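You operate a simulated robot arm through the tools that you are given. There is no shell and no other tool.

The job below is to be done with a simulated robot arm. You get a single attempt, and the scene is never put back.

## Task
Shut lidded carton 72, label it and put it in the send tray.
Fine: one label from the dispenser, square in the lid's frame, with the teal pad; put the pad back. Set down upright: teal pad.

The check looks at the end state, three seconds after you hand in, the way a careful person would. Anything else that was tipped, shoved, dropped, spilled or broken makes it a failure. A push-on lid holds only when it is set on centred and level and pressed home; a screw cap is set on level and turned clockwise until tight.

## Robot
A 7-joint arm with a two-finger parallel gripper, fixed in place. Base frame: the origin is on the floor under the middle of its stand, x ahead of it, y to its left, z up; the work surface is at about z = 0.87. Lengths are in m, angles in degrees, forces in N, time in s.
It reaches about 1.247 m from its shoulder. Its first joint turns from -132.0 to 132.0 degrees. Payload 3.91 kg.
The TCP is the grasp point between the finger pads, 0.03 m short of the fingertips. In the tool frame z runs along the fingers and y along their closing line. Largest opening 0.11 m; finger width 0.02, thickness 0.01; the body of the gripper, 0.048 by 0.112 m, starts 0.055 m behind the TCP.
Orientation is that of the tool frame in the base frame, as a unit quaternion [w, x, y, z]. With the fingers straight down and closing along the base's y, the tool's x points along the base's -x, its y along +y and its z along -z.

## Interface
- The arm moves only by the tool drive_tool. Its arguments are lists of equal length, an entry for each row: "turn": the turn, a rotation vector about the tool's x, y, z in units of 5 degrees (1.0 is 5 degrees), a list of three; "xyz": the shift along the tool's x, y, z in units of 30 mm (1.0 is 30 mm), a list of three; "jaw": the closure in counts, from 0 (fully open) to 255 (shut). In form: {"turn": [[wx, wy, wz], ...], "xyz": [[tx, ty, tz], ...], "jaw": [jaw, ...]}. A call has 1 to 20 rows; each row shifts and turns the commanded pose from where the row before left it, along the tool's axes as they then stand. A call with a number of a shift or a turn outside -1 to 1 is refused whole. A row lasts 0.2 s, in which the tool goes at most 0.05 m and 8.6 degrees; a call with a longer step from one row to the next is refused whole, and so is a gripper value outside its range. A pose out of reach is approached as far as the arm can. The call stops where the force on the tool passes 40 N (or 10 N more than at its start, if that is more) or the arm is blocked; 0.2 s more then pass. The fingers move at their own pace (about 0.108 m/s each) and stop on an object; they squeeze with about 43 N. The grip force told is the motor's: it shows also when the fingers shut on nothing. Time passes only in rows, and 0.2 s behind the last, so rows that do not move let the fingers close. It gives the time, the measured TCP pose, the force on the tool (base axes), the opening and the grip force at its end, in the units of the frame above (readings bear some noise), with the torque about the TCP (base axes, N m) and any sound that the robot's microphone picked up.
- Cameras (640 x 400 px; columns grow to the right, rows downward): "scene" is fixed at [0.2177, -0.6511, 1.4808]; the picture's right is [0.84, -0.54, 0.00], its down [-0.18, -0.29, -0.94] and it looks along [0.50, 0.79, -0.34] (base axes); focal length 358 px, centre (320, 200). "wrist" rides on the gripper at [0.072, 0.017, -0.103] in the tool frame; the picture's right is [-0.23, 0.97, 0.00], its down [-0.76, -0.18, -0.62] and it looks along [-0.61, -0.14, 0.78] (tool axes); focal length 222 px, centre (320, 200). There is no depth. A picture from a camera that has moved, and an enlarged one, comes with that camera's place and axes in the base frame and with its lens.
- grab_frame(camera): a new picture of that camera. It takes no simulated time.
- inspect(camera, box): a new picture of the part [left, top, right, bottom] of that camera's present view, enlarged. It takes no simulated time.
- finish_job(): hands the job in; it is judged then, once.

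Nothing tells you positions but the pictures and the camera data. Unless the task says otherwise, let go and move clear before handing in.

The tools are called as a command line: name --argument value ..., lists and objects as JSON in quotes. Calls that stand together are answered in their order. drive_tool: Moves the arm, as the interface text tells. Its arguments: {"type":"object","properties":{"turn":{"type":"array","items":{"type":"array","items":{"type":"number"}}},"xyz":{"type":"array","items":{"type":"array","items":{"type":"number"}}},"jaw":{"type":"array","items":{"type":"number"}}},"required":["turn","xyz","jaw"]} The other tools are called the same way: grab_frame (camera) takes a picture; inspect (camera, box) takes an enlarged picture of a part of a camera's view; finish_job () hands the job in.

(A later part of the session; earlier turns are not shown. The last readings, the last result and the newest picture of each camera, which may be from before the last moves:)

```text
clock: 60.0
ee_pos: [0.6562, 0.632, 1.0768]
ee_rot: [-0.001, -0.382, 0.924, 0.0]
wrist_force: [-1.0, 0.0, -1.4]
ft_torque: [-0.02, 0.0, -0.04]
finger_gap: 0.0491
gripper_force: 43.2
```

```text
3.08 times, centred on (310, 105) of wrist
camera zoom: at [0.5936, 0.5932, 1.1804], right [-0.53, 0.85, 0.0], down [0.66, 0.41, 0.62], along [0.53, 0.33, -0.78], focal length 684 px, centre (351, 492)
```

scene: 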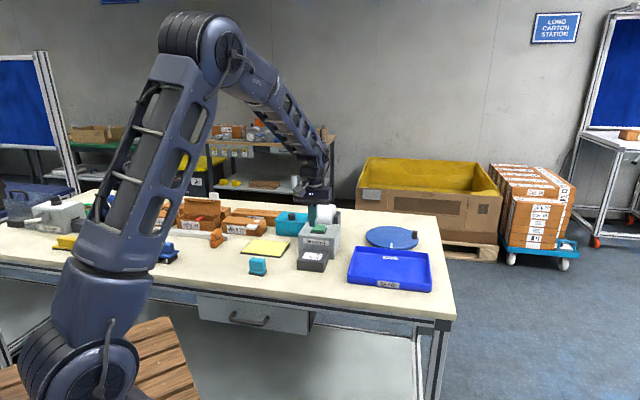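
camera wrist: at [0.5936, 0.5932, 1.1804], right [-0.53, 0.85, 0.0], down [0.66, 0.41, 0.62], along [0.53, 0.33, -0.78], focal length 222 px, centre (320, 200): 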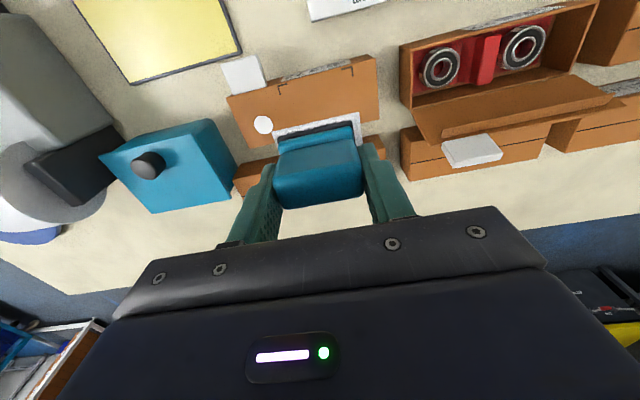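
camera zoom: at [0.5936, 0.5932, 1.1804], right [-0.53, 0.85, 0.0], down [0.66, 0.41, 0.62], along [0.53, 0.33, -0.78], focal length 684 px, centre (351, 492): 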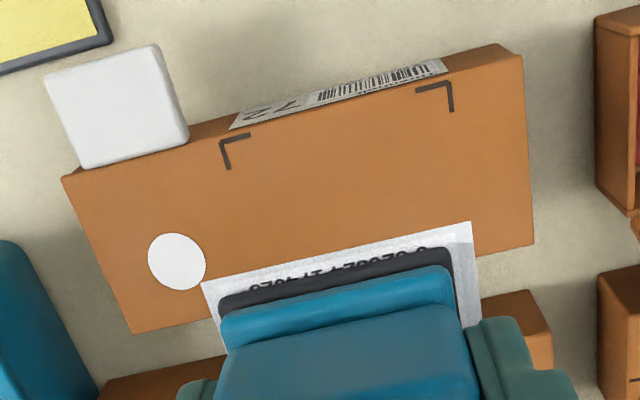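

The frame centre and label offset agree to within about 2 mm and well under 1°. I'll make the small correction and go down slowly.

drive_tool --turn '[[0, 0, 0], [0, 0, 0], [0, 0, 0], [0, 0, 0], [0, 0, 0], [0, 0, 0], [0, 0, 0], [0, 0, 0], [0, 0, 0], [0, 0, 0], [0, 0, 0]]' --xyz '[[-0.07, -0.027, 0], [0, 0, 0.3], [0, 0, 0.4], [0, 0, 0.4], [0, 0, 0.4], [0, 0, 0.4], [0, 0, 0.4], [0, 0, 0.4], [0, 0, 0.4], [0, 0, 0.25], [0, 0, 0]]' --jaw '[255, 255, 255, 255, 255, 255, 255, 255, 255, 255, 255]'

inspect --camera "wrist" --box '[200, 40, 420, 220]'

inspect --camera "scene" --box '[210, 190, 290, 240]'

```text
clock: 62.4
ee_pos: [0.6585, 0.6337, 0.9783]
ee_rot: [0.0, -0.384, 0.923, 0.0]
wrist_force: [0.5, 0.4, -0.7]
ft_torque: [-0.02, 0.01, 0.01]
finger_gap: 0.049
gripper_force: 42.9
```

```text
2.22 times, centred on (310, 130) of wrist
camera zoom: at [0.5953, 0.5946, 1.0811], right [-0.53, 0.85, 0.0], down [0.66, 0.41, 0.62], along [0.53, 0.33, -0.78], focal length 494 px, centre (342, 356)
```

zoom: 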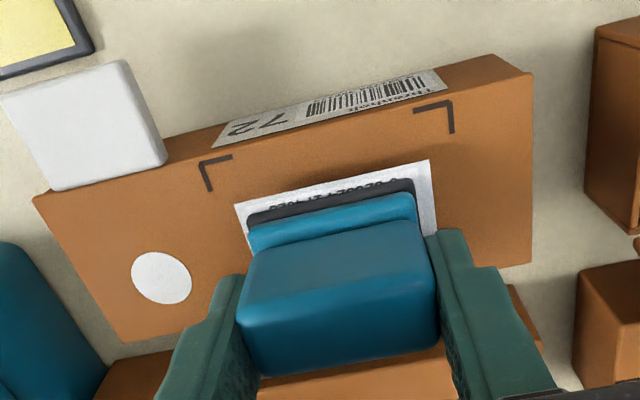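

```text
8.00 times, centred on (250, 215) of scene
camera zoom: at [0.2177, -0.6511, 1.4808], right [0.84, -0.54, 0.0], down [-0.18, -0.29, -0.94], along [0.5, 0.79, -0.34], focal length 2867 px, centre (880, 80)
```

zoom: 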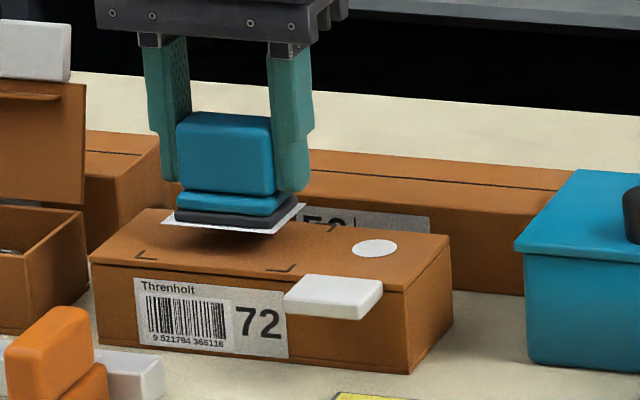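

drive_tool --turn '[[0, 0, 0], [0, 0, 0], [0, 0, 0], [0, 0, 0], [0, 0, 0]]' --xyz '[[0, 0, 0.2], [0, 0, 0.15], [0, 0, 0.1], [0, 0, 0.08], [0, 0, 0]]' --jaw '[255, 255, 255, 255, 255]'

inspect --camera "wrist" --box '[200, 40, 420, 220]'

```text
clock: 63.6
ee_pos: [0.6588, 0.6331, 0.9626]
ee_rot: [0.001, -0.382, 0.924, 0.0]
wrist_force: [-1.2, -1.2, 8.3]
ft_torque: [-0.04, 0.0, -0.02]
finger_gap: 0.0492
gripper_force: 42.6
```

```text
2.22 times, centred on (310, 130) of wrist
camera zoom: at [0.5955, 0.5944, 1.0659], right [-0.53, 0.85, 0.0], down [0.66, 0.41, 0.62], along [0.53, 0.33, -0.78], focal length 494 px, centre (342, 356)
```

zoom: 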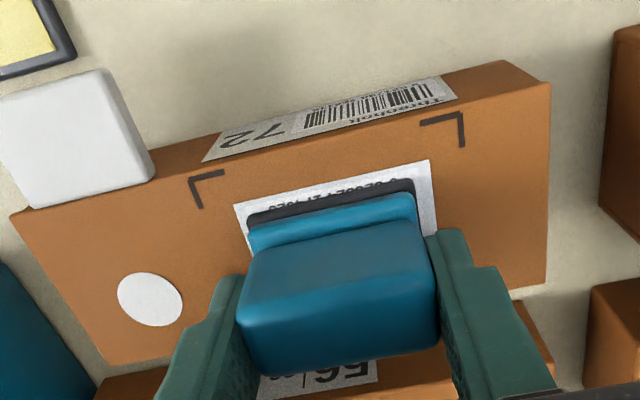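

drive_tool --turn '[[0, 0, 0], [0, 0, 0], [0, 0, 0]]' --xyz '[[0, 0, 0.035], [0, 0, 0.02], [0, 0, 0]]' --jaw '[255, 255, 255]'

```text
clock: 64.4
ee_pos: [0.6596, 0.6336, 0.9621]
ee_rot: [0.001, -0.384, 0.923, 0.0]
wrist_force: [-1.1, 2.8, 29.8]
ft_torque: [0.19, -0.12, -0.01]
finger_gap: 0.0492
gripper_force: 43.2
```

Pressed with about 30 N on the frame. Now I'll lift slowly and check that the label stays on the lid.

drive_tool --turn '[[0, 0, 0], [0, 0, 0], [0, 0, 0], [0, 0, 0], [0, 0, 0], [0, 0, 0], [0, 0, 0]]' --xyz '[[0, 0, -0.1], [0, 0, -0.1], [0, 0, -0.15], [0, 0, -0.25], [0, 0, -0.35], [0, 0, -0.4], [0, 0, -0.4]]' --jaw '[255, 255, 255, 255, 255, 255, 255]'

inspect --camera "wrist" --box '[200, 20, 420, 220]'

inspect --camera "scene" --box '[210, 180, 290, 240]'

```text
clock: 66.0
ee_pos: [0.6582, 0.633, 1.0129]
ee_rot: [0.0, -0.384, 0.923, 0.0]
wrist_force: [0.0, -0.2, -1.1]
ft_torque: [0.01, 0.02, 0.0]
finger_gap: 0.0491
gripper_force: 42.9
```

```text
2.00 times, centred on (310, 120) of wrist
camera zoom: at [0.5952, 0.5944, 1.1161], right [-0.53, 0.85, 0.0], down [0.66, 0.41, 0.62], along [0.53, 0.33, -0.78], focal length 444 px, centre (340, 360)
```

zoom: 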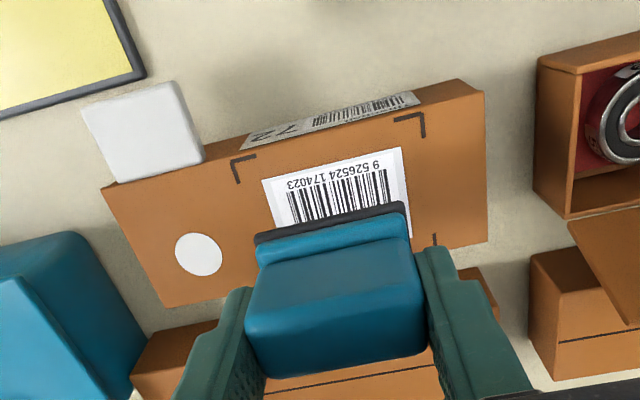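

```text
6.67 times, centred on (250, 210) of scene
camera zoom: at [0.2177, -0.6511, 1.4808], right [0.84, -0.54, 0.0], down [-0.18, -0.29, -0.94], along [0.5, 0.79, -0.34], focal length 2389 px, centre (787, 133)
```

zoom: 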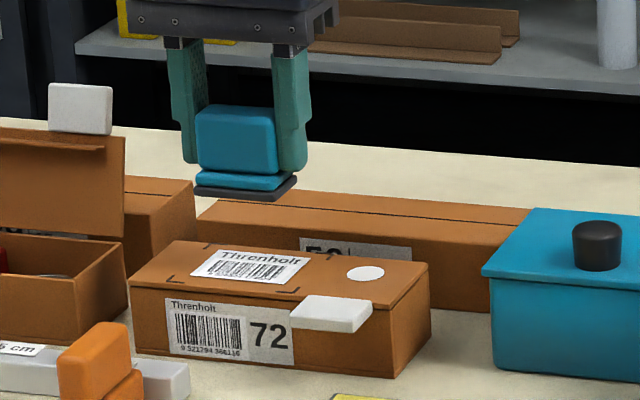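

The label sits squarely inside the frame corners. Now I'll carry the pad back to its original spot.

drive_tool --turn '[[0, 0, 0], [0, 0, 0], [0, 0, 0], [0, 0, 0], [0, 0, 0], [0, 0, 0], [0, 0, 0], [0, 0, 0], [0, 0, 0], [0, 0, 0], [0, 0, 0], [0, 0, 0]]' --xyz '[[0, 0, -0.4], [0, 0, -0.4], [0.25, -0.16, 0], [0.467, -0.303, 0], [0.467, -0.303, 0], [0.467, -0.303, 0], [0.467, -0.303, 0], [0.467, -0.303, 0], [0.467, -0.303, 0], [0.467, -0.303, 0], [0.467, -0.303, 0], [0.467, -0.303, 0]]' --jaw '[255, 255, 255, 255, 255, 255, 255, 255, 255, 255, 255, 255]'

```text
clock: 68.6
ee_pos: [0.625, 0.4766, 1.037]
ee_rot: [0.0, -0.384, 0.923, 0.0]
wrist_force: [0.5, -0.4, -0.8]
ft_torque: [-0.01, 0.02, 0.03]
finger_gap: 0.0492
gripper_force: 43.2
```

drive_tool --turn '[[0, 0, 0], [0, 0, 0], [0, 0, 0], [0, 0, 0], [0, 0, 0], [0, 0, 0], [0, 0, 0], [0, 0, 0], [0, 0, 0], [0, 0, 0], [0, 0, 0], [0, 0, 0]]' --xyz '[[0.4425, -0.287, 0], [0.4425, -0.287, 0], [0.4425, -0.287, 0], [0.4425, -0.287, 0], [0.4425, -0.287, 0], [0.4425, -0.287, 0], [0.4425, -0.287, 0], [0.4425, -0.287, 0], [0.4425, -0.287, 0], [0.4425, -0.287, 0], [0.25, -0.16, 0], [0.192, -0.127, 0]]' --jaw '[255, 255, 255, 255, 255, 255, 255, 255, 255, 255, 255, 255]'

inspect --camera "scene" --box '[220, 200, 310, 290]'

```text
clock: 71.2
ee_pos: [0.5882, 0.3077, 1.0373]
ee_rot: [0.0, -0.384, 0.923, 0.0]
wrist_force: [1.4, -0.1, -0.6]
ft_torque: [0.01, -0.01, 0.0]
finger_gap: 0.0491
gripper_force: 42.7
```

```text
4.44 times, centred on (265, 245) of scene
camera zoom: at [0.2177, -0.6511, 1.4808], right [0.84, -0.54, 0.0], down [-0.18, -0.29, -0.94], along [0.5, 0.79, -0.34], focal length 1593 px, centre (564, 0)
```

zoom: 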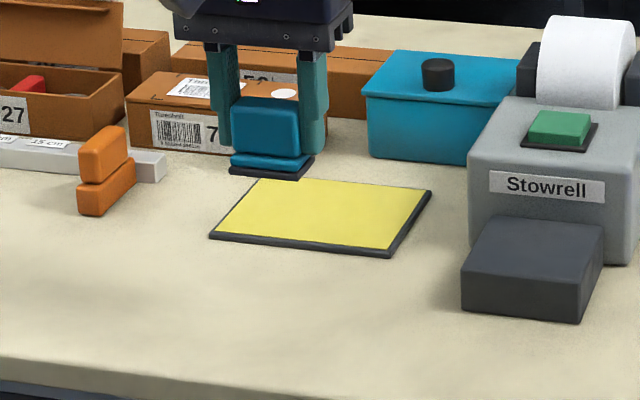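

drive_tool --turn '[[0, 0, 0], [0, 0, 0], [0, 0, 0], [0, 0, 0], [0, 0, 0], [0, 0, 0], [0, 0, 0], [0, 0, 0], [0, 0, 0], [0, 0, 0], [0, 0, 0]]' --xyz '[[0, 0, 0.25], [0, 0, 0.4], [0, 0, 0.4], [0, 0, 0.4], [0, 0, 0.4], [0, 0, 0.4], [0, 0, 0.4], [0, 0, 0.4], [0, 0, 0.4], [0, 0, 0.3], [0, 0, 0]]' --jaw '[255, 255, 255, 255, 255, 255, 255, 255, 255, 255, 255]'

inspect --camera "scene" --box '[235, 235, 290, 285]'

```text
clock: 73.6
ee_pos: [0.5898, 0.3071, 0.9237]
ee_rot: [0.0, -0.383, 0.924, -0.001]
wrist_force: [0.3, -0.1, -0.7]
ft_torque: [0.01, 0.03, 0.03]
finger_gap: 0.0492
gripper_force: 42.7
```

```text
8.00 times, centred on (262, 260) of scene
camera zoom: at [0.2177, -0.6511, 1.4808], right [0.84, -0.54, 0.0], down [-0.18, -0.29, -0.94], along [0.5, 0.79, -0.34], focal length 2867 px, centre (780, -280)
```

zoom: 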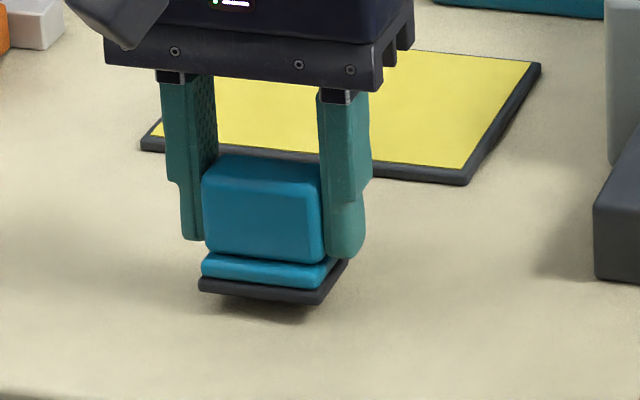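

drive_tool --turn '[[0, 0, 0], [0, 0, 0], [0, 0, 0], [0, 0, 0], [0, 0, 0]]' --xyz '[[0, 0, 0.12], [0, 0, 0.08], [0, 0, 0.06], [0, 0, 0.04], [0, 0, 0]]' --jaw '[255, 255, 255, 255, 255]'

inspect --camera "scene" --box '[235, 235, 290, 285]'

```text
clock: 74.8
ee_pos: [0.5902, 0.3071, 0.9144]
ee_rot: [0.0, -0.382, 0.924, 0.0]
wrist_force: [-0.7, 0.7, -0.9]
ft_torque: [-0.01, -0.02, -0.01]
finger_gap: 0.0493
gripper_force: 43.3
```

```text
8.00 times, centred on (262, 260) of scene
camera zoom: at [0.2177, -0.6511, 1.4808], right [0.84, -0.54, 0.0], down [-0.18, -0.29, -0.94], along [0.5, 0.79, -0.34], focal length 2867 px, centre (780, -280)
```

zoom: 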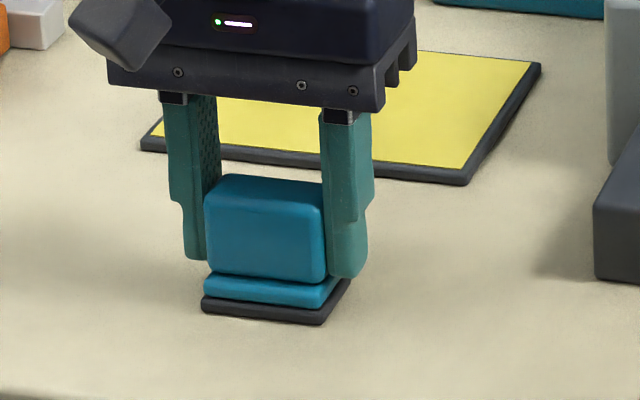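

drive_tool --turn '[[0, 0, 0], [0, 0, 0]]' --xyz '[[0, 0, 0.03], [0, 0, 0.02]]' --jaw '[255, 255]'

```text
clock: 75.4
ee_pos: [0.589, 0.3077, 0.9133]
ee_rot: [0.001, -0.383, 0.924, 0.001]
wrist_force: [-3.8, -3.3, 17.1]
ft_torque: [-0.16, 0.27, 0.03]
finger_gap: 0.0492
gripper_force: 42.8
```

drive_tool --turn '[[0, 0, 0], [0, 0, 0], [0, 0, 0], [0, 0, 0], [0, 0, 0]]' --xyz '[[0, 0, -0.025], [0, 0, 0], [0, 0, 0], [0, 0, 0], [0, 0, 0]]' --jaw '[255, 130, 90, 40, 0]'

inspect --camera "scene" --box '[235, 235, 290, 285]'

```text
clock: 76.6
ee_pos: [0.5904, 0.3068, 0.9143]
ee_rot: [0.0, -0.382, 0.924, 0.001]
wrist_force: [0.6, -0.7, -0.2]
ft_torque: [-0.02, 0.01, 0.01]
finger_gap: 0.1098
gripper_force: 0.1
```

```text
8.00 times, centred on (262, 260) of scene
camera zoom: at [0.2177, -0.6511, 1.4808], right [0.84, -0.54, 0.0], down [-0.18, -0.29, -0.94], along [0.5, 0.79, -0.34], focal length 2867 px, centre (780, -280)
```

zoom: 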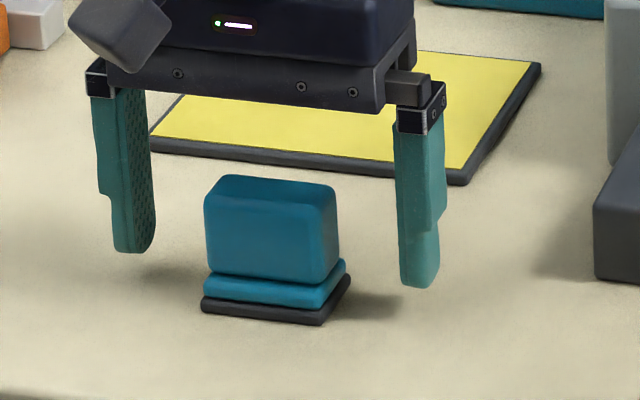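

The pad is standing upright back at its spot. I'll rise clear, then turn the gripper 90° so it can grip carton 72 across its depth.

drive_tool --turn '[[0, 0, 0], [0, 0, 0], [0, 0, 0], [0, 0, 0], [0, 0, 0], [0, 0, 0], [0, 0, 0]]' --xyz '[[0, 0, -0.3], [0, 0, -0.7], [0, 0, -0.9], [0, 0, -0.9], [0, 0, -0.9], [0, 0, -0.9], [0, 0, -0.9]]' --jaw '[0, 0, 0, 0, 0, 0, 0]'

inspect --camera "scene" --box '[235, 235, 290, 285]'

grab_frame --camera "wrist"

grab_frame --camera "scene"

```text
clock: 78.2
ee_pos: [0.5886, 0.306, 1.078]
ee_rot: [-0.001, -0.383, 0.924, 0.0]
wrist_force: [0.9, -0.4, -0.6]
ft_torque: [0.02, 0.0, 0.01]
finger_gap: 0.1098
gripper_force: 0.0
```

```text
8.00 times, centred on (262, 260) of scene
camera zoom: at [0.2177, -0.6511, 1.4808], right [0.84, -0.54, 0.0], down [-0.18, -0.29, -0.94], along [0.5, 0.79, -0.34], focal length 2867 px, centre (780, -280)
```

zoom: 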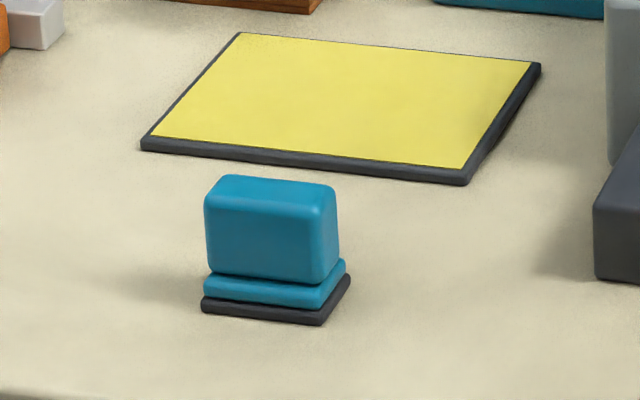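

```text
taken
camera wrist: at [0.5254, 0.2684, 1.1817], right [-0.53, 0.85, 0.0], down [0.66, 0.41, 0.62], along [0.53, 0.33, -0.78], focal length 222 px, centre (320, 200)
```

wrist: 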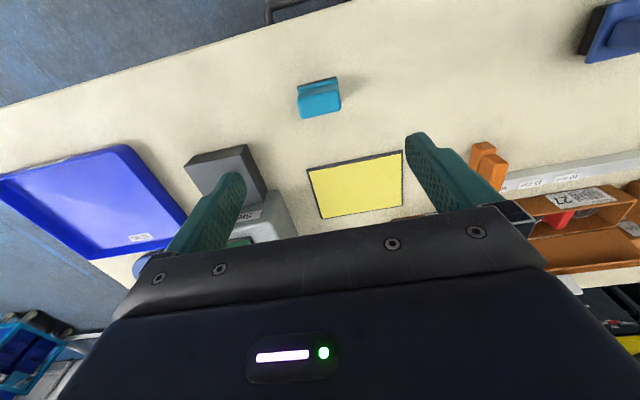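

```text
taken
```

scene: 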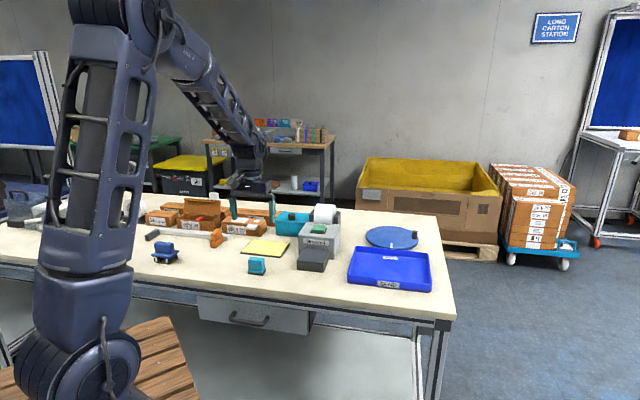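

drive_tool --turn '[[0, 0, 1], [0, 0, 1], [0, 0, 1], [0, 0, 1], [0, 0, 1], [0, 0, 1], [0, 0, 1], [0, 0, 1], [0, 0, 1], [0, 0, 1], [0, 0, 1], [0, 0, 1], [0, 0, 1], [0, 0, 1], [0, 0, 1], [0, 0, 1], [0, 0, 1], [0, 0, 1]]' --xyz '[[0, 0, -0.3], [0, 0, -0.3], [0, 0, -0.3], [0, 0, -0.3], [0, 0, -0.3], [0, 0, -0.3], [0, 0, -0.3], [0, 0, -0.3], [0, 0, 0], [0, 0, 0], [0, 0, 0], [0, 0, 0], [0, 0, 0], [0, 0, 0], [0, 0, 0], [0, 0, 0], [0, 0, 0], [0, 0, 0]]' --jaw '[0, 0, 0, 0, 0, 0, 0, 0, 0, 0, 0, 0, 0, 0, 0, 0, 0, 0]'

grab_frame --camera "wrist"

```text
clock: 82.0
ee_pos: [0.5897, 0.3071, 1.1505]
ee_rot: [0.0, 0.383, 0.924, 0.0]
wrist_force: [-1.0, 0.2, -0.3]
ft_torque: [0.0, 0.0, -0.03]
finger_gap: 0.1098
gripper_force: 0.1
```

```text
taken
camera wrist: at [0.55, 0.371, 1.2545], right [0.85, 0.53, 0.0], down [0.41, -0.66, 0.62], along [0.33, -0.53, -0.78], focal length 222 px, centre (320, 200)
```

wrist: 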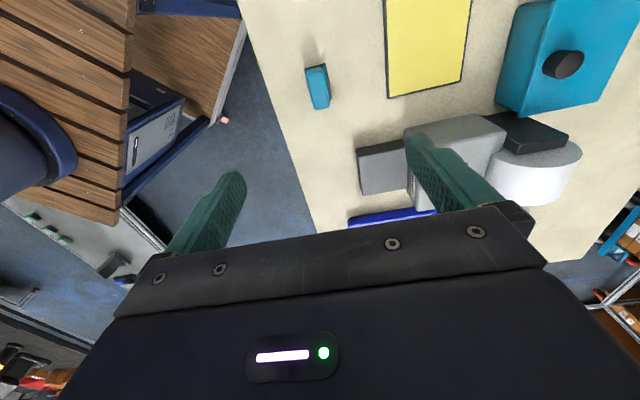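

drive_tool --turn '[[0, 0, 0], [0, 0, 0], [0, 0, 0], [0, 0, 0], [0, 0, 0], [0, 0, 0], [0, 0, 0], [0, 0, 0], [0, 0, 0], [0, 0, 0]]' --xyz '[[0.553, 0.923, 0], [0.553, 0.923, 0], [0.553, 0.923, 0], [0.553, 0.923, 0], [0.553, 0.923, 0], [0.553, 0.923, 0], [0.553, 0.923, 0], [0.553, 0.923, 0], [0.553, 0.923, 0], [0.553, 0.923, 0]]' --jaw '[46, 46, 46, 46, 46, 46, 46, 46, 46, 46]'

grab_frame --camera "wrist"

inspect --camera "wrist" --box '[230, 20, 430, 220]'

```text
clock: 84.2
ee_pos: [0.6665, 0.6204, 1.1513]
ee_rot: [0.0, 0.383, 0.924, 0.0]
wrist_force: [1.4, -1.1, 0.9]
ft_torque: [-0.01, -0.04, -0.02]
finger_gap: 0.0903
gripper_force: 0.1
```

```text
taken
camera wrist: at [0.627, 0.6838, 1.2551], right [0.85, 0.53, 0.0], down [0.41, -0.66, 0.62], along [0.33, -0.53, -0.78], focal length 222 px, centre (320, 200)
```

wrist: 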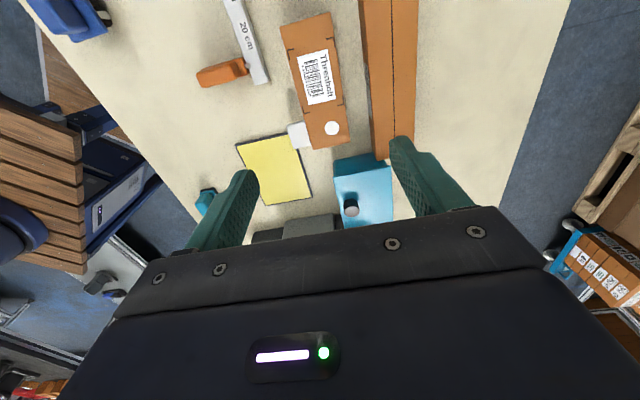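

```text
2.00 times, centred on (330, 120) of wrist
camera zoom: at [0.627, 0.6838, 1.2551], right [0.85, 0.53, 0.0], down [0.41, -0.66, 0.62], along [0.33, -0.53, -0.78], focal length 444 px, centre (300, 360)
```

zoom: 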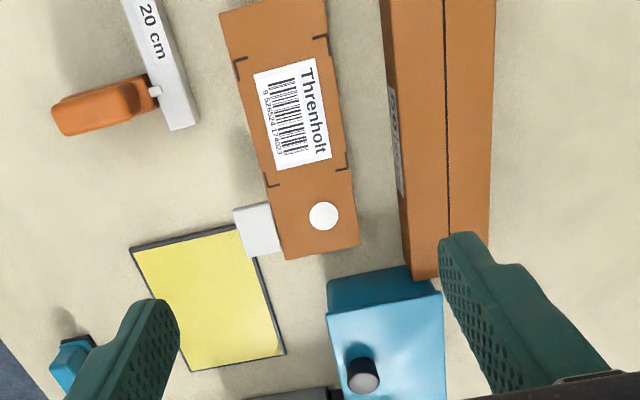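

The label sits centred in the frame: its centre matches the frame's to under 1 mm. The gripper is now lined up across the carton, so I'm going down with the fingers on both long sides.

drive_tool --turn '[[0, 0, 0], [0, 0, 0], [0, 0, 0], [0, 0, 0], [0, 0, 0], [0, 0, 0], [0, 0, 0]]' --xyz '[[0, 0, 0.9], [0, 0, 0.9], [0, 0, 0.9], [0, 0, 0.9], [0, 0, 0.9], [0, 0, 0.9], [0, 0, 0.6]]' --jaw '[46, 46, 46, 46, 46, 46, 46]'

grab_frame --camera "wrist"

inspect --camera "scene" --box '[205, 175, 295, 240]'

```text
clock: 85.8
ee_pos: [0.6675, 0.6194, 0.9703]
ee_rot: [0.0, 0.381, 0.925, 0.0]
wrist_force: [0.1, 0.5, 0.0]
ft_torque: [-0.02, 0.02, 0.01]
finger_gap: 0.09
gripper_force: 0.0
```

```text
taken
camera wrist: at [0.6285, 0.683, 1.0743], right [0.85, 0.53, 0.0], down [0.41, -0.66, 0.62], along [0.33, -0.53, -0.78], focal length 222 px, centre (320, 200)
```

wrist: 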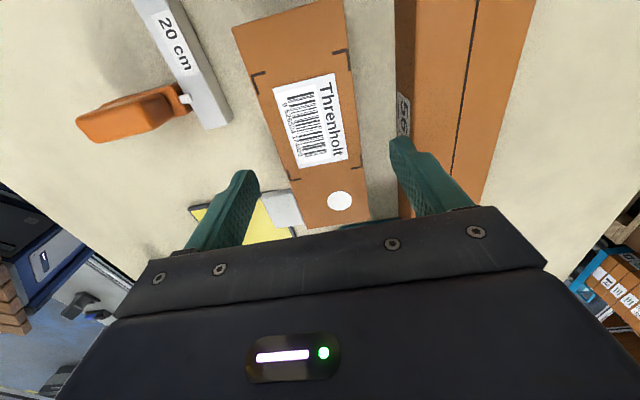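

```text
6.15 times, centred on (250, 208) of scene
camera zoom: at [0.2177, -0.6511, 1.4808], right [0.84, -0.54, 0.0], down [-0.18, -0.29, -0.94], along [0.5, 0.79, -0.34], focal length 2205 px, centre (751, 154)
```

zoom: 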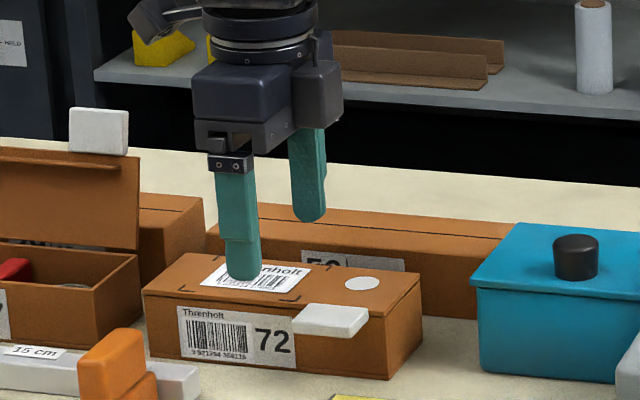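

inspect --camera "wrist" --box '[340, 80, 460, 220]'

inspect --camera "scene" --box '[225, 190, 275, 240]'

```text
2.86 times, centred on (400, 150) of wrist
camera zoom: at [0.6285, 0.683, 1.0743], right [0.85, 0.53, 0.0], down [0.41, -0.66, 0.62], along [0.33, -0.53, -0.78], focal length 635 px, centre (91, 343)
```

zoom: 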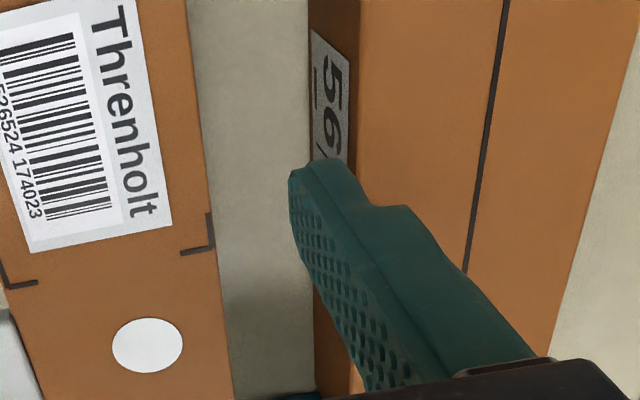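

```text
8.00 times, centred on (250, 215) of scene
camera zoom: at [0.2177, -0.6511, 1.4808], right [0.84, -0.54, 0.0], down [-0.18, -0.29, -0.94], along [0.5, 0.79, -0.34], focal length 2867 px, centre (880, 80)
```

zoom: 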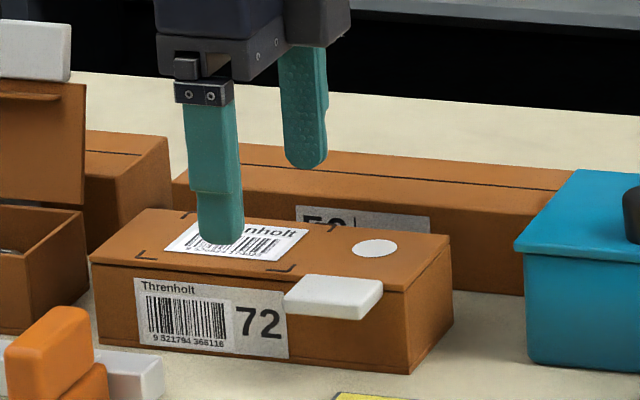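

drive_tool --turn '[[0, 0, 0], [0, 0, 0], [0, 0, 0], [0, 0, 0], [0, 0, 0]]' --xyz '[[-0.03, 0, 0.5], [0, 0, 0.5], [0, 0, 0.5], [0, 0, 0.35], [0, 0, 0.1]]' --jaw '[46, 46, 46, 46, 46]'

inspect --camera "scene" --box '[225, 190, 275, 240]'

grab_frame --camera "wrist"

```text
clock: 87.0
ee_pos: [0.6686, 0.6179, 0.9131]
ee_rot: [-0.001, 0.383, 0.924, -0.001]
wrist_force: [-0.3, 0.1, 0.3]
ft_torque: [0.01, 0.01, -0.04]
finger_gap: 0.0905
gripper_force: 0.1
```

```text
8.00 times, centred on (250, 215) of scene
camera zoom: at [0.2177, -0.6511, 1.4808], right [0.84, -0.54, 0.0], down [-0.18, -0.29, -0.94], along [0.5, 0.79, -0.34], focal length 2867 px, centre (880, 80)
```

zoom: 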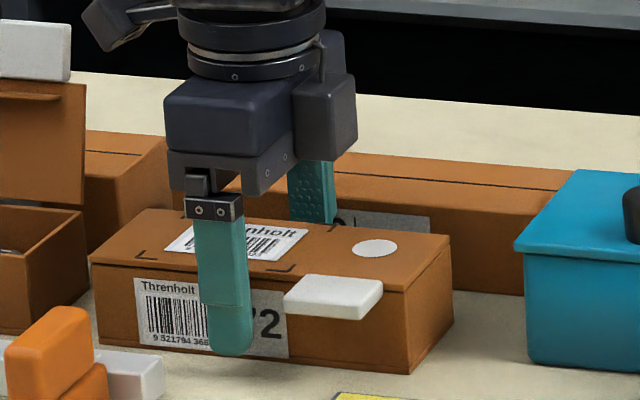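

```text
taken
camera wrist: at [0.6288, 0.6836, 1.0157], right [0.85, 0.53, 0.0], down [0.41, -0.66, 0.62], along [0.33, -0.53, -0.78], focal length 222 px, centre (320, 200)
```

wrist: 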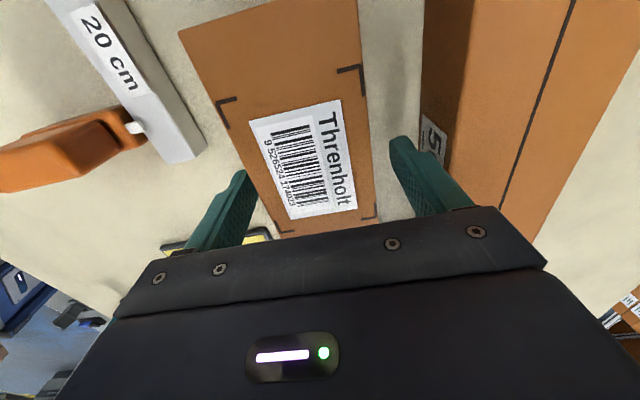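

drive_tool --turn '[[0, 0, 0], [0, 0, 0], [0, 0, 0], [0, 0, 0], [0, 0, 0]]' --xyz '[[0, 0, 0.05], [0, 0, 0], [0, 0, 0], [0, 0, 0], [0, 0, 0]]' --jaw '[70, 100, 255, 255, 255]'

inspect --camera "scene" --box '[225, 190, 275, 240]'

grab_frame --camera "wrist"

```text
clock: 88.2
ee_pos: [0.6673, 0.6189, 0.9115]
ee_rot: [0.0, 0.383, 0.924, 0.0]
wrist_force: [0.8, 0.7, 0.4]
ft_torque: [0.05, -0.11, -0.05]
finger_gap: 0.0616
gripper_force: 42.8
```

```text
8.00 times, centred on (250, 215) of scene
camera zoom: at [0.2177, -0.6511, 1.4808], right [0.84, -0.54, 0.0], down [-0.18, -0.29, -0.94], along [0.5, 0.79, -0.34], focal length 2867 px, centre (880, 80)
```

zoom: 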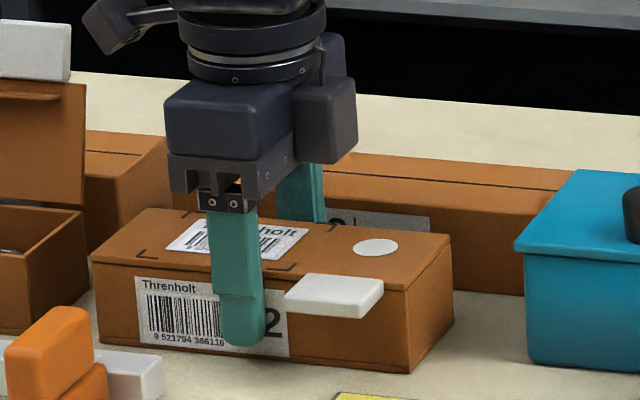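

```text
taken
camera wrist: at [0.6287, 0.6832, 1.0143], right [0.85, 0.53, 0.0], down [0.41, -0.66, 0.62], along [0.33, -0.53, -0.78], focal length 222 px, centre (320, 200)
```

wrist: 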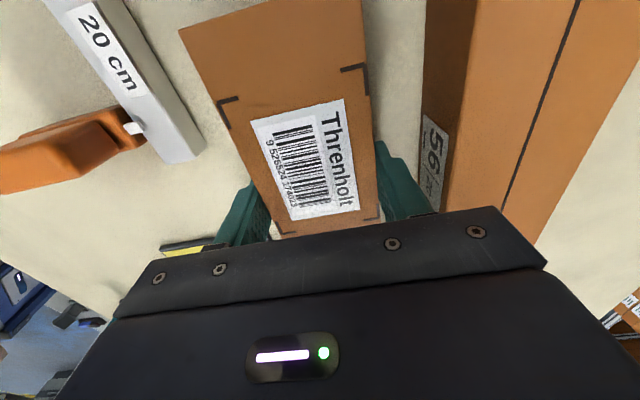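

drive_tool --turn '[[0, 0, 0], [0, 0, 0], [0, 0, 0], [0, 0, 0]]' --xyz '[[0, 0, -0.05], [0, 0, -0.08], [0, 0, -0.1], [0, 0, -0.1]]' --jaw '[255, 255, 255, 255]'

inspect --camera "scene" --box '[225, 190, 275, 240]'

```text
clock: 89.2
ee_pos: [0.6678, 0.6216, 0.9211]
ee_rot: [0.001, 0.382, 0.924, 0.0]
wrist_force: [-0.4, -0.1, -2.7]
ft_torque: [0.0, -0.01, -0.01]
finger_gap: 0.0617
gripper_force: 42.5
```

```text
8.00 times, centred on (250, 215) of scene
camera zoom: at [0.2177, -0.6511, 1.4808], right [0.84, -0.54, 0.0], down [-0.18, -0.29, -0.94], along [0.5, 0.79, -0.34], focal length 2867 px, centre (880, 80)
```

zoom: 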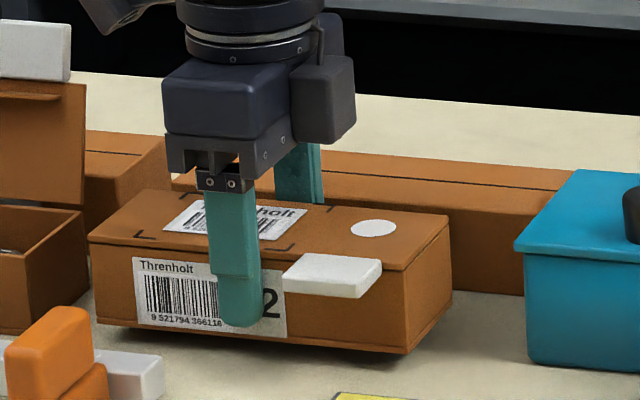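

The carton came up level and is holding. I'll keep lifting slowly to transport height.

drive_tool --turn '[[0, 0, 0], [0, 0, 0], [0, 0, 0], [0, 0, 0], [0, 0, 0], [0, 0, 0], [0, 0, 0], [0, 0, 0], [0, 0, 0], [0, 0, 0], [0, 0, 0], [0, 0, 0], [0, 0, 0], [0, 0, 0], [0, 0, 0], [0, 0, 0]]' --xyz '[[0, 0, -0.2], [0, 0, -0.3], [0, 0, -0.4], [0, 0, -0.4], [0, 0, -0.4], [0, 0, -0.4], [0, 0, -0.4], [0, 0, -0.4], [0, 0, -0.4], [0, 0, -0.4], [0, 0, -0.4], [0, 0, -0.4], [0, 0, -0.4], [0, 0, -0.4], [0, 0, -0.4], [0, 0, -0.2]]' --jaw '[255, 255, 255, 255, 255, 255, 255, 255, 255, 255, 255, 255, 255, 255, 255, 255]'

grab_frame --camera "scene"

grab_frame --camera "wrist"

```text
clock: 92.6
ee_pos: [0.6685, 0.6199, 1.0977]
ee_rot: [0.0, 0.382, 0.924, -0.001]
wrist_force: [0.2, -0.7, -2.3]
ft_torque: [0.03, 0.01, 0.0]
finger_gap: 0.0619
gripper_force: 43.4
```

```text
taken
```

scene: 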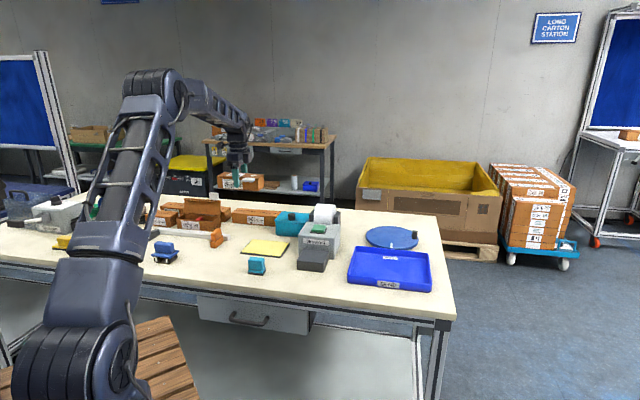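

```text
taken
camera wrist: at [0.6293, 0.6831, 1.2015], right [0.85, 0.53, 0.0], down [0.41, -0.66, 0.62], along [0.33, -0.53, -0.78], focal length 222 px, centre (320, 200)
```

wrist: 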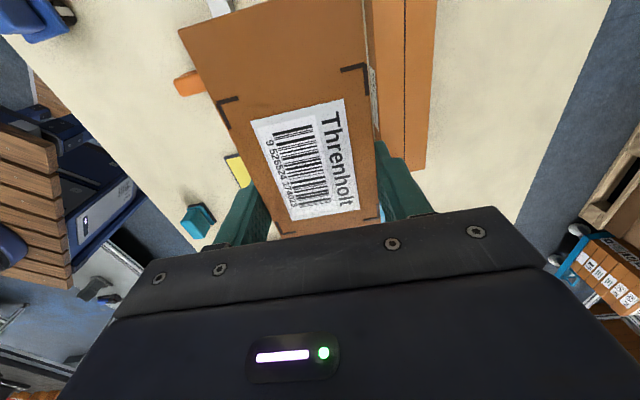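

drive_tool --turn '[[0, 0, 0], [0, 0, 0], [0, 0, 0], [0, 0, 0], [0, 0, 0], [0, 0, 0], [0, 0, 0], [0, 0, 0], [0, 0, 0], [0, 0, 0], [0, 0, 0], [0, 0, 0], [0, 0, 0], [0, 0, 0], [0, 0, 0], [0, 0, 0], [0, 0, 0], [0, 0, 0]]' --xyz '[[0, 0, -0.3], [0, 0, -0.4], [0, 0, -0.3], [-0.25, -0.08, 0], [-0.45, -0.14, 0], [-0.6, -0.19, 0], [-0.6, -0.19, 0], [-0.6, -0.19, 0], [-0.6, -0.19, 0], [-0.6, -0.19, 0], [-0.6, -0.19, 0], [-0.6, -0.19, 0], [-0.6, -0.19, 0], [-0.6, -0.19, 0], [-0.6, -0.19, 0], [-0.6, -0.19, 0], [-0.6, -0.19, 0], [-0.6, -0.19, 0]]' --jaw '[255, 255, 255, 255, 255, 255, 255, 255, 255, 255, 255, 255, 255, 255, 255, 255, 255, 255]'

grab_frame --camera "scene"

```text
clock: 96.4
ee_pos: [0.7917, 0.3833, 1.1275]
ee_rot: [0.0, 0.382, 0.924, 0.0]
wrist_force: [-0.6, 0.4, -3.1]
ft_torque: [-0.04, -0.01, -0.02]
finger_gap: 0.0621
gripper_force: 43.0
```

```text
taken
```

scene: 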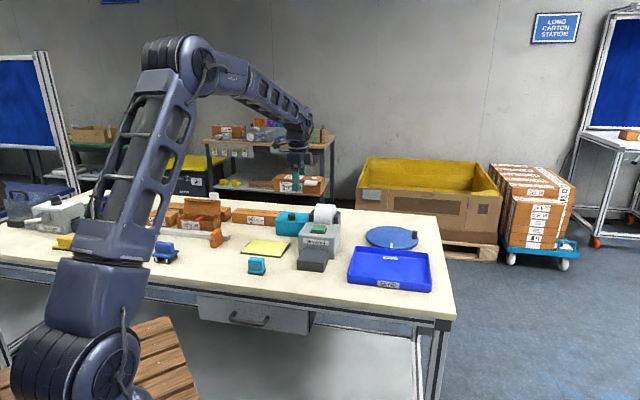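

drive_tool --turn '[[0, 0, 0], [0, 0, 0], [0, 0, 0], [0, 0, 0], [0, 0, 0], [0, 0, 0], [0, 0, 0], [0, 0, 0], [0, 0, 0], [0, 0, 0], [0, 0, 0], [0, 0, 0], [0, 0, 0], [0, 0, 0], [0, 0, 0], [0, 0, 0], [0, 0, 0], [0, 0, 0], [0, 0, 0]]' --xyz '[[-0.6, -0.19, 0], [-0.6, -0.19, 0], [-0.6, -0.19, 0], [-0.6, -0.19, 0], [-0.6, -0.19, 0], [-0.6, -0.19, 0], [-0.6, -0.19, 0], [-0.6, -0.19, 0], [-0.6, -0.19, 0], [-0.6, -0.19, 0], [-0.6, -0.19, 0], [-0.6, -0.19, 0], [-0.6, -0.19, 0], [-0.6, -0.19, 0], [-0.6, -0.19, 0], [-0.6, -0.19, 0], [-0.45, -0.16, 0], [-0.3, -0.1, 0], [-0.19, -0.06, 0]]' --jaw '[255, 255, 255, 255, 255, 255, 255, 255, 255, 255, 255, 255, 255, 255, 255, 255, 255, 255, 255]'

inspect --camera "scene" --box '[320, 170, 460, 300]'

grab_frame --camera "wrist"

```text
clock: 100.4
ee_pos: [0.9424, 0.0895, 1.1298]
ee_rot: [0.0, 0.382, 0.924, 0.0]
wrist_force: [0.1, -0.3, -1.9]
ft_torque: [0.03, -0.01, -0.02]
finger_gap: 0.0617
gripper_force: 43.3
```

```text
3.08 times, centred on (390, 235) of scene
camera zoom: at [0.2177, -0.6511, 1.4808], right [0.84, -0.54, 0.0], down [-0.18, -0.29, -0.94], along [0.5, 0.79, -0.34], focal length 1103 px, centre (105, 92)
```

zoom: 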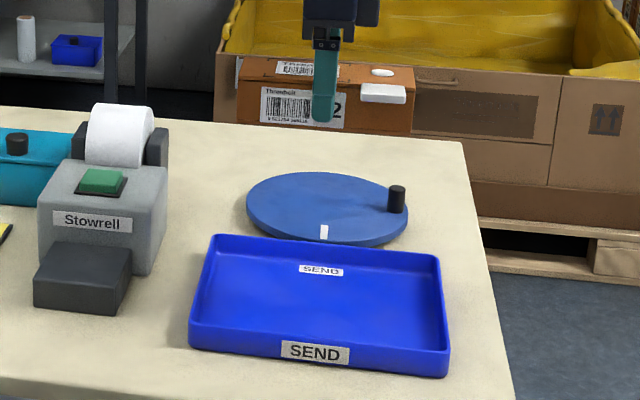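

```text
taken
camera wrist: at [0.9044, 0.152, 1.2317], right [0.85, 0.53, 0.0], down [0.41, -0.66, 0.62], along [0.33, -0.53, -0.78], focal length 222 px, centre (320, 200)
```

wrist: 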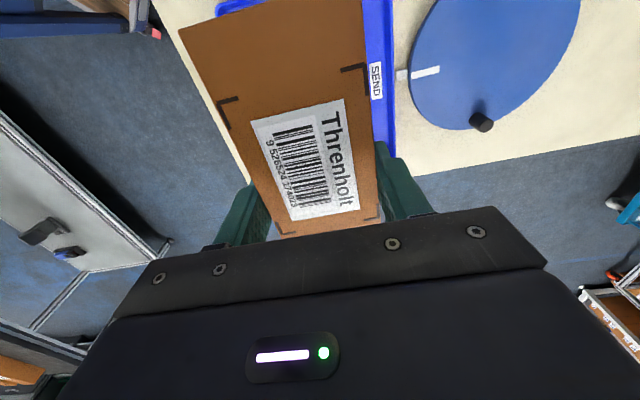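

The carton is centred over the tray, level and still gripped. I'm going down slowly into the tray.

drive_tool --turn '[[0, 0, 0], [0, 0, 0], [0, 0, 0], [0, 0, 0], [0, 0, 0], [0, 0, 0], [0, 0, 0], [0, 0, 0], [0, 0, 0], [0, 0, 0], [0, 0, 0], [0, 0, 0], [0, 0, 0], [0, 0, 0], [0, 0, 0], [0, 0, 0], [0, 0, 0]]' --xyz '[[-0.06, 0, 0.2], [0, 0, 0.4], [0, 0, 0.4], [0, 0, 0.4], [0, 0, 0.4], [0, 0, 0.4], [0, 0, 0.4], [0, 0, 0.4], [0, 0, 0.4], [0, 0, 0.4], [0, 0, 0.4], [0, 0, 0.4], [0, 0, 0.4], [0, 0, 0.4], [0, 0, 0.4], [0, 0, 0.4], [0, 0, 0.3]]' --jaw '[255, 255, 255, 255, 255, 255, 255, 255, 255, 255, 255, 255, 255, 255, 255, 255, 255]'

inspect --camera "scene" --box '[340, 215, 440, 300]'

grab_frame --camera "wrist"

```text
clock: 104.0
ee_pos: [0.9456, 0.0852, 0.9333]
ee_rot: [0.0, 0.383, 0.924, 0.0]
wrist_force: [-0.4, 1.1, -2.3]
ft_torque: [-0.01, 0.02, -0.01]
finger_gap: 0.0618
gripper_force: 43.1
```

```text
4.71 times, centred on (390, 258) of scene
camera zoom: at [0.2177, -0.6511, 1.4808], right [0.84, -0.54, 0.0], down [-0.18, -0.29, -0.94], along [0.5, 0.79, -0.34], focal length 1686 px, centre (-9, -71)
```

zoom: 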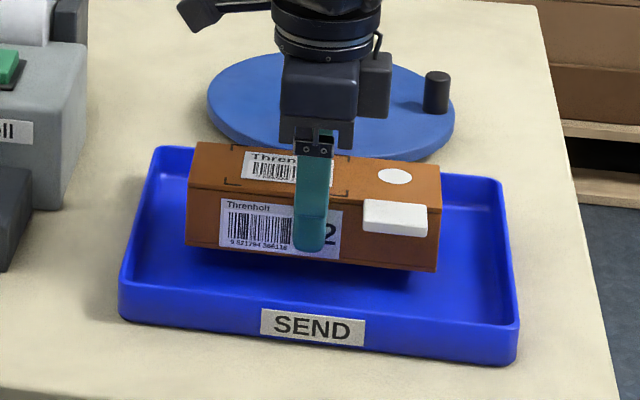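

```text
taken
camera wrist: at [0.9063, 0.1494, 1.0363], right [0.85, 0.53, 0.0], down [0.41, -0.66, 0.62], along [0.33, -0.53, -0.78], focal length 222 px, centre (320, 200)
```

wrist: 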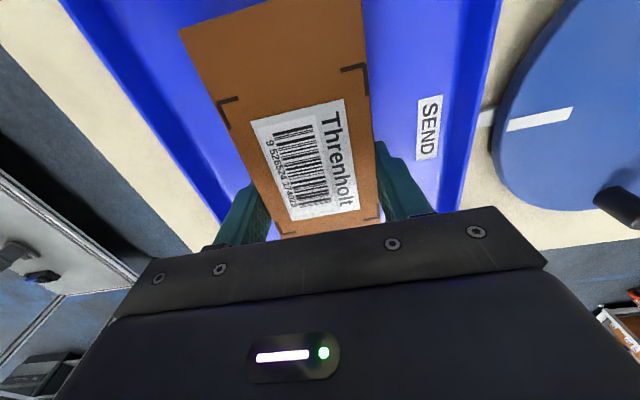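

drive_tool --turn '[[0, 0, 0], [0, 0, 0], [0, 0, 0], [0, 0, 0], [0, 0, 0]]' --xyz '[[0, 0, 0.15], [0, 0, 0.12], [0, 0, 0.1], [0, 0, 0.06], [0, 0, 0]]' --jaw '[255, 255, 255, 255, 255]'

inspect --camera "scene" --box '[340, 215, 440, 300]'

```text
clock: 105.2
ee_pos: [0.9442, 0.0855, 0.9199]
ee_rot: [0.0, 0.381, 0.924, 0.0]
wrist_force: [0.9, -0.2, -1.9]
ft_torque: [-0.01, -0.02, -0.01]
finger_gap: 0.0619
gripper_force: 42.9
```

```text
4.71 times, centred on (390, 258) of scene
camera zoom: at [0.2177, -0.6511, 1.4808], right [0.84, -0.54, 0.0], down [-0.18, -0.29, -0.94], along [0.5, 0.79, -0.34], focal length 1686 px, centre (-9, -71)
```

zoom: 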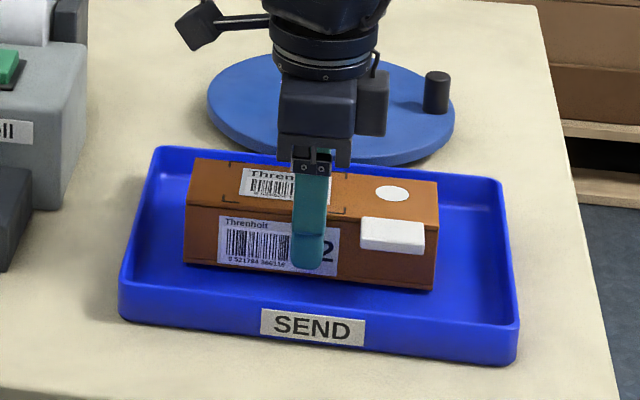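

drive_tool --turn '[[0, 0, 0], [0, 0, 0], [0, 0, 0]]' --xyz '[[0, 0, 0.06], [0, 0, 0.05], [0, 0, 0]]' --jaw '[255, 255, 255]'

```text
clock: 106.0
ee_pos: [0.9449, 0.0854, 0.9171]
ee_rot: [0.0, 0.382, 0.924, 0.0]
wrist_force: [0.6, 0.7, -2.8]
ft_torque: [-0.01, 0.01, -0.05]
finger_gap: 0.062
gripper_force: 43.0
```

drive_tool --turn '[[0, 0, 0], [0, 0, 0], [0, 0, 0]]' --xyz '[[0, 0, 0.05], [0, 0, 0.03], [0, 0, 0]]' --jaw '[255, 255, 255]'

inspect --camera "scene" --box '[340, 215, 440, 300]'

```text
clock: 106.8
ee_pos: [0.9464, 0.0859, 0.9159]
ee_rot: [0.0, 0.381, 0.924, 0.0]
wrist_force: [-1.6, 1.3, 16.7]
ft_torque: [0.58, -0.22, 0.06]
finger_gap: 0.0618
gripper_force: 42.5
```

```text
4.71 times, centred on (390, 258) of scene
camera zoom: at [0.2177, -0.6511, 1.4808], right [0.84, -0.54, 0.0], down [-0.18, -0.29, -0.94], along [0.5, 0.79, -0.34], focal length 1686 px, centre (-9, -71)
```

zoom: 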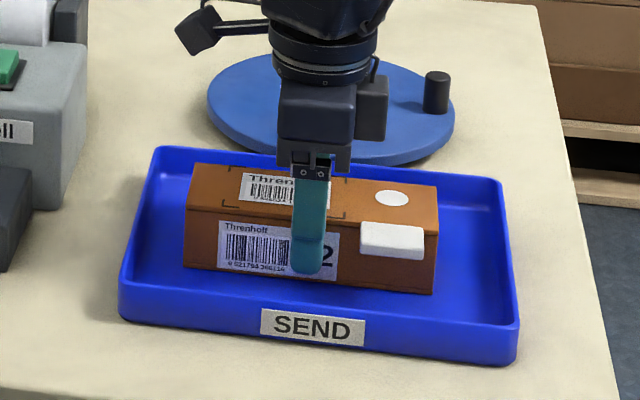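

The carton is resting on the tray floor. I'll relax the push, open the fingers gradually and rise straight up.

drive_tool --turn '[[0, 0, 0], [0, 0, 0], [0, 0, 0], [0, 0, 0], [0, 0, 0], [0, 0, 0], [0, 0, 0]]' --xyz '[[0, 0, -0.04], [0, 0, 0], [0, 0, 0], [0, 0, 0], [0, 0, 0], [0, 0, -0.2], [0, 0, -0.4]]' --jaw '[255, 105, 80, 46, 46, 46, 46]'

inspect --camera "scene" --box '[340, 215, 440, 300]'

grab_frame --camera "wrist"

```text
clock: 108.4
ee_pos: [0.9456, 0.0872, 0.9331]
ee_rot: [0.0, 0.383, 0.924, 0.0]
wrist_force: [0.5, 0.2, -0.6]
ft_torque: [-0.02, 0.0, 0.02]
finger_gap: 0.0903
gripper_force: 0.0
```

```text
4.71 times, centred on (390, 258) of scene
camera zoom: at [0.2177, -0.6511, 1.4808], right [0.84, -0.54, 0.0], down [-0.18, -0.29, -0.94], along [0.5, 0.79, -0.34], focal length 1686 px, centre (-9, -71)
```

zoom: 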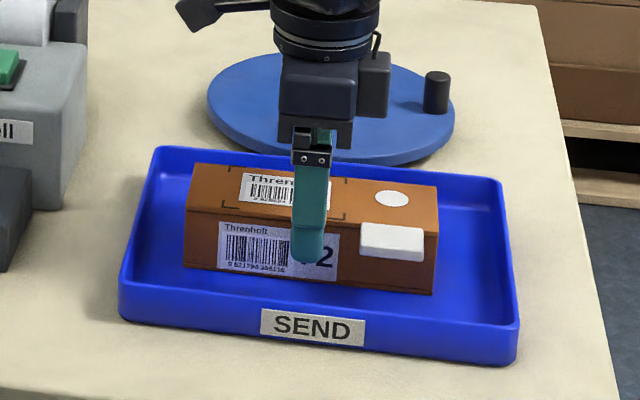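

```text
taken
camera wrist: at [0.9061, 0.1504, 1.0362], right [0.85, 0.53, 0.0], down [0.41, -0.66, 0.62], along [0.33, -0.53, -0.78], focal length 222 px, centre (320, 200)
```

wrist: 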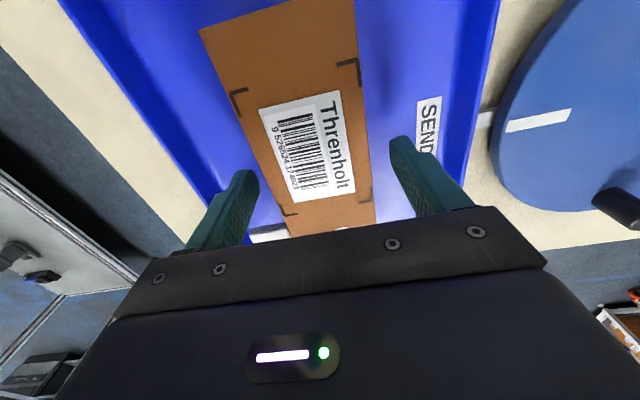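

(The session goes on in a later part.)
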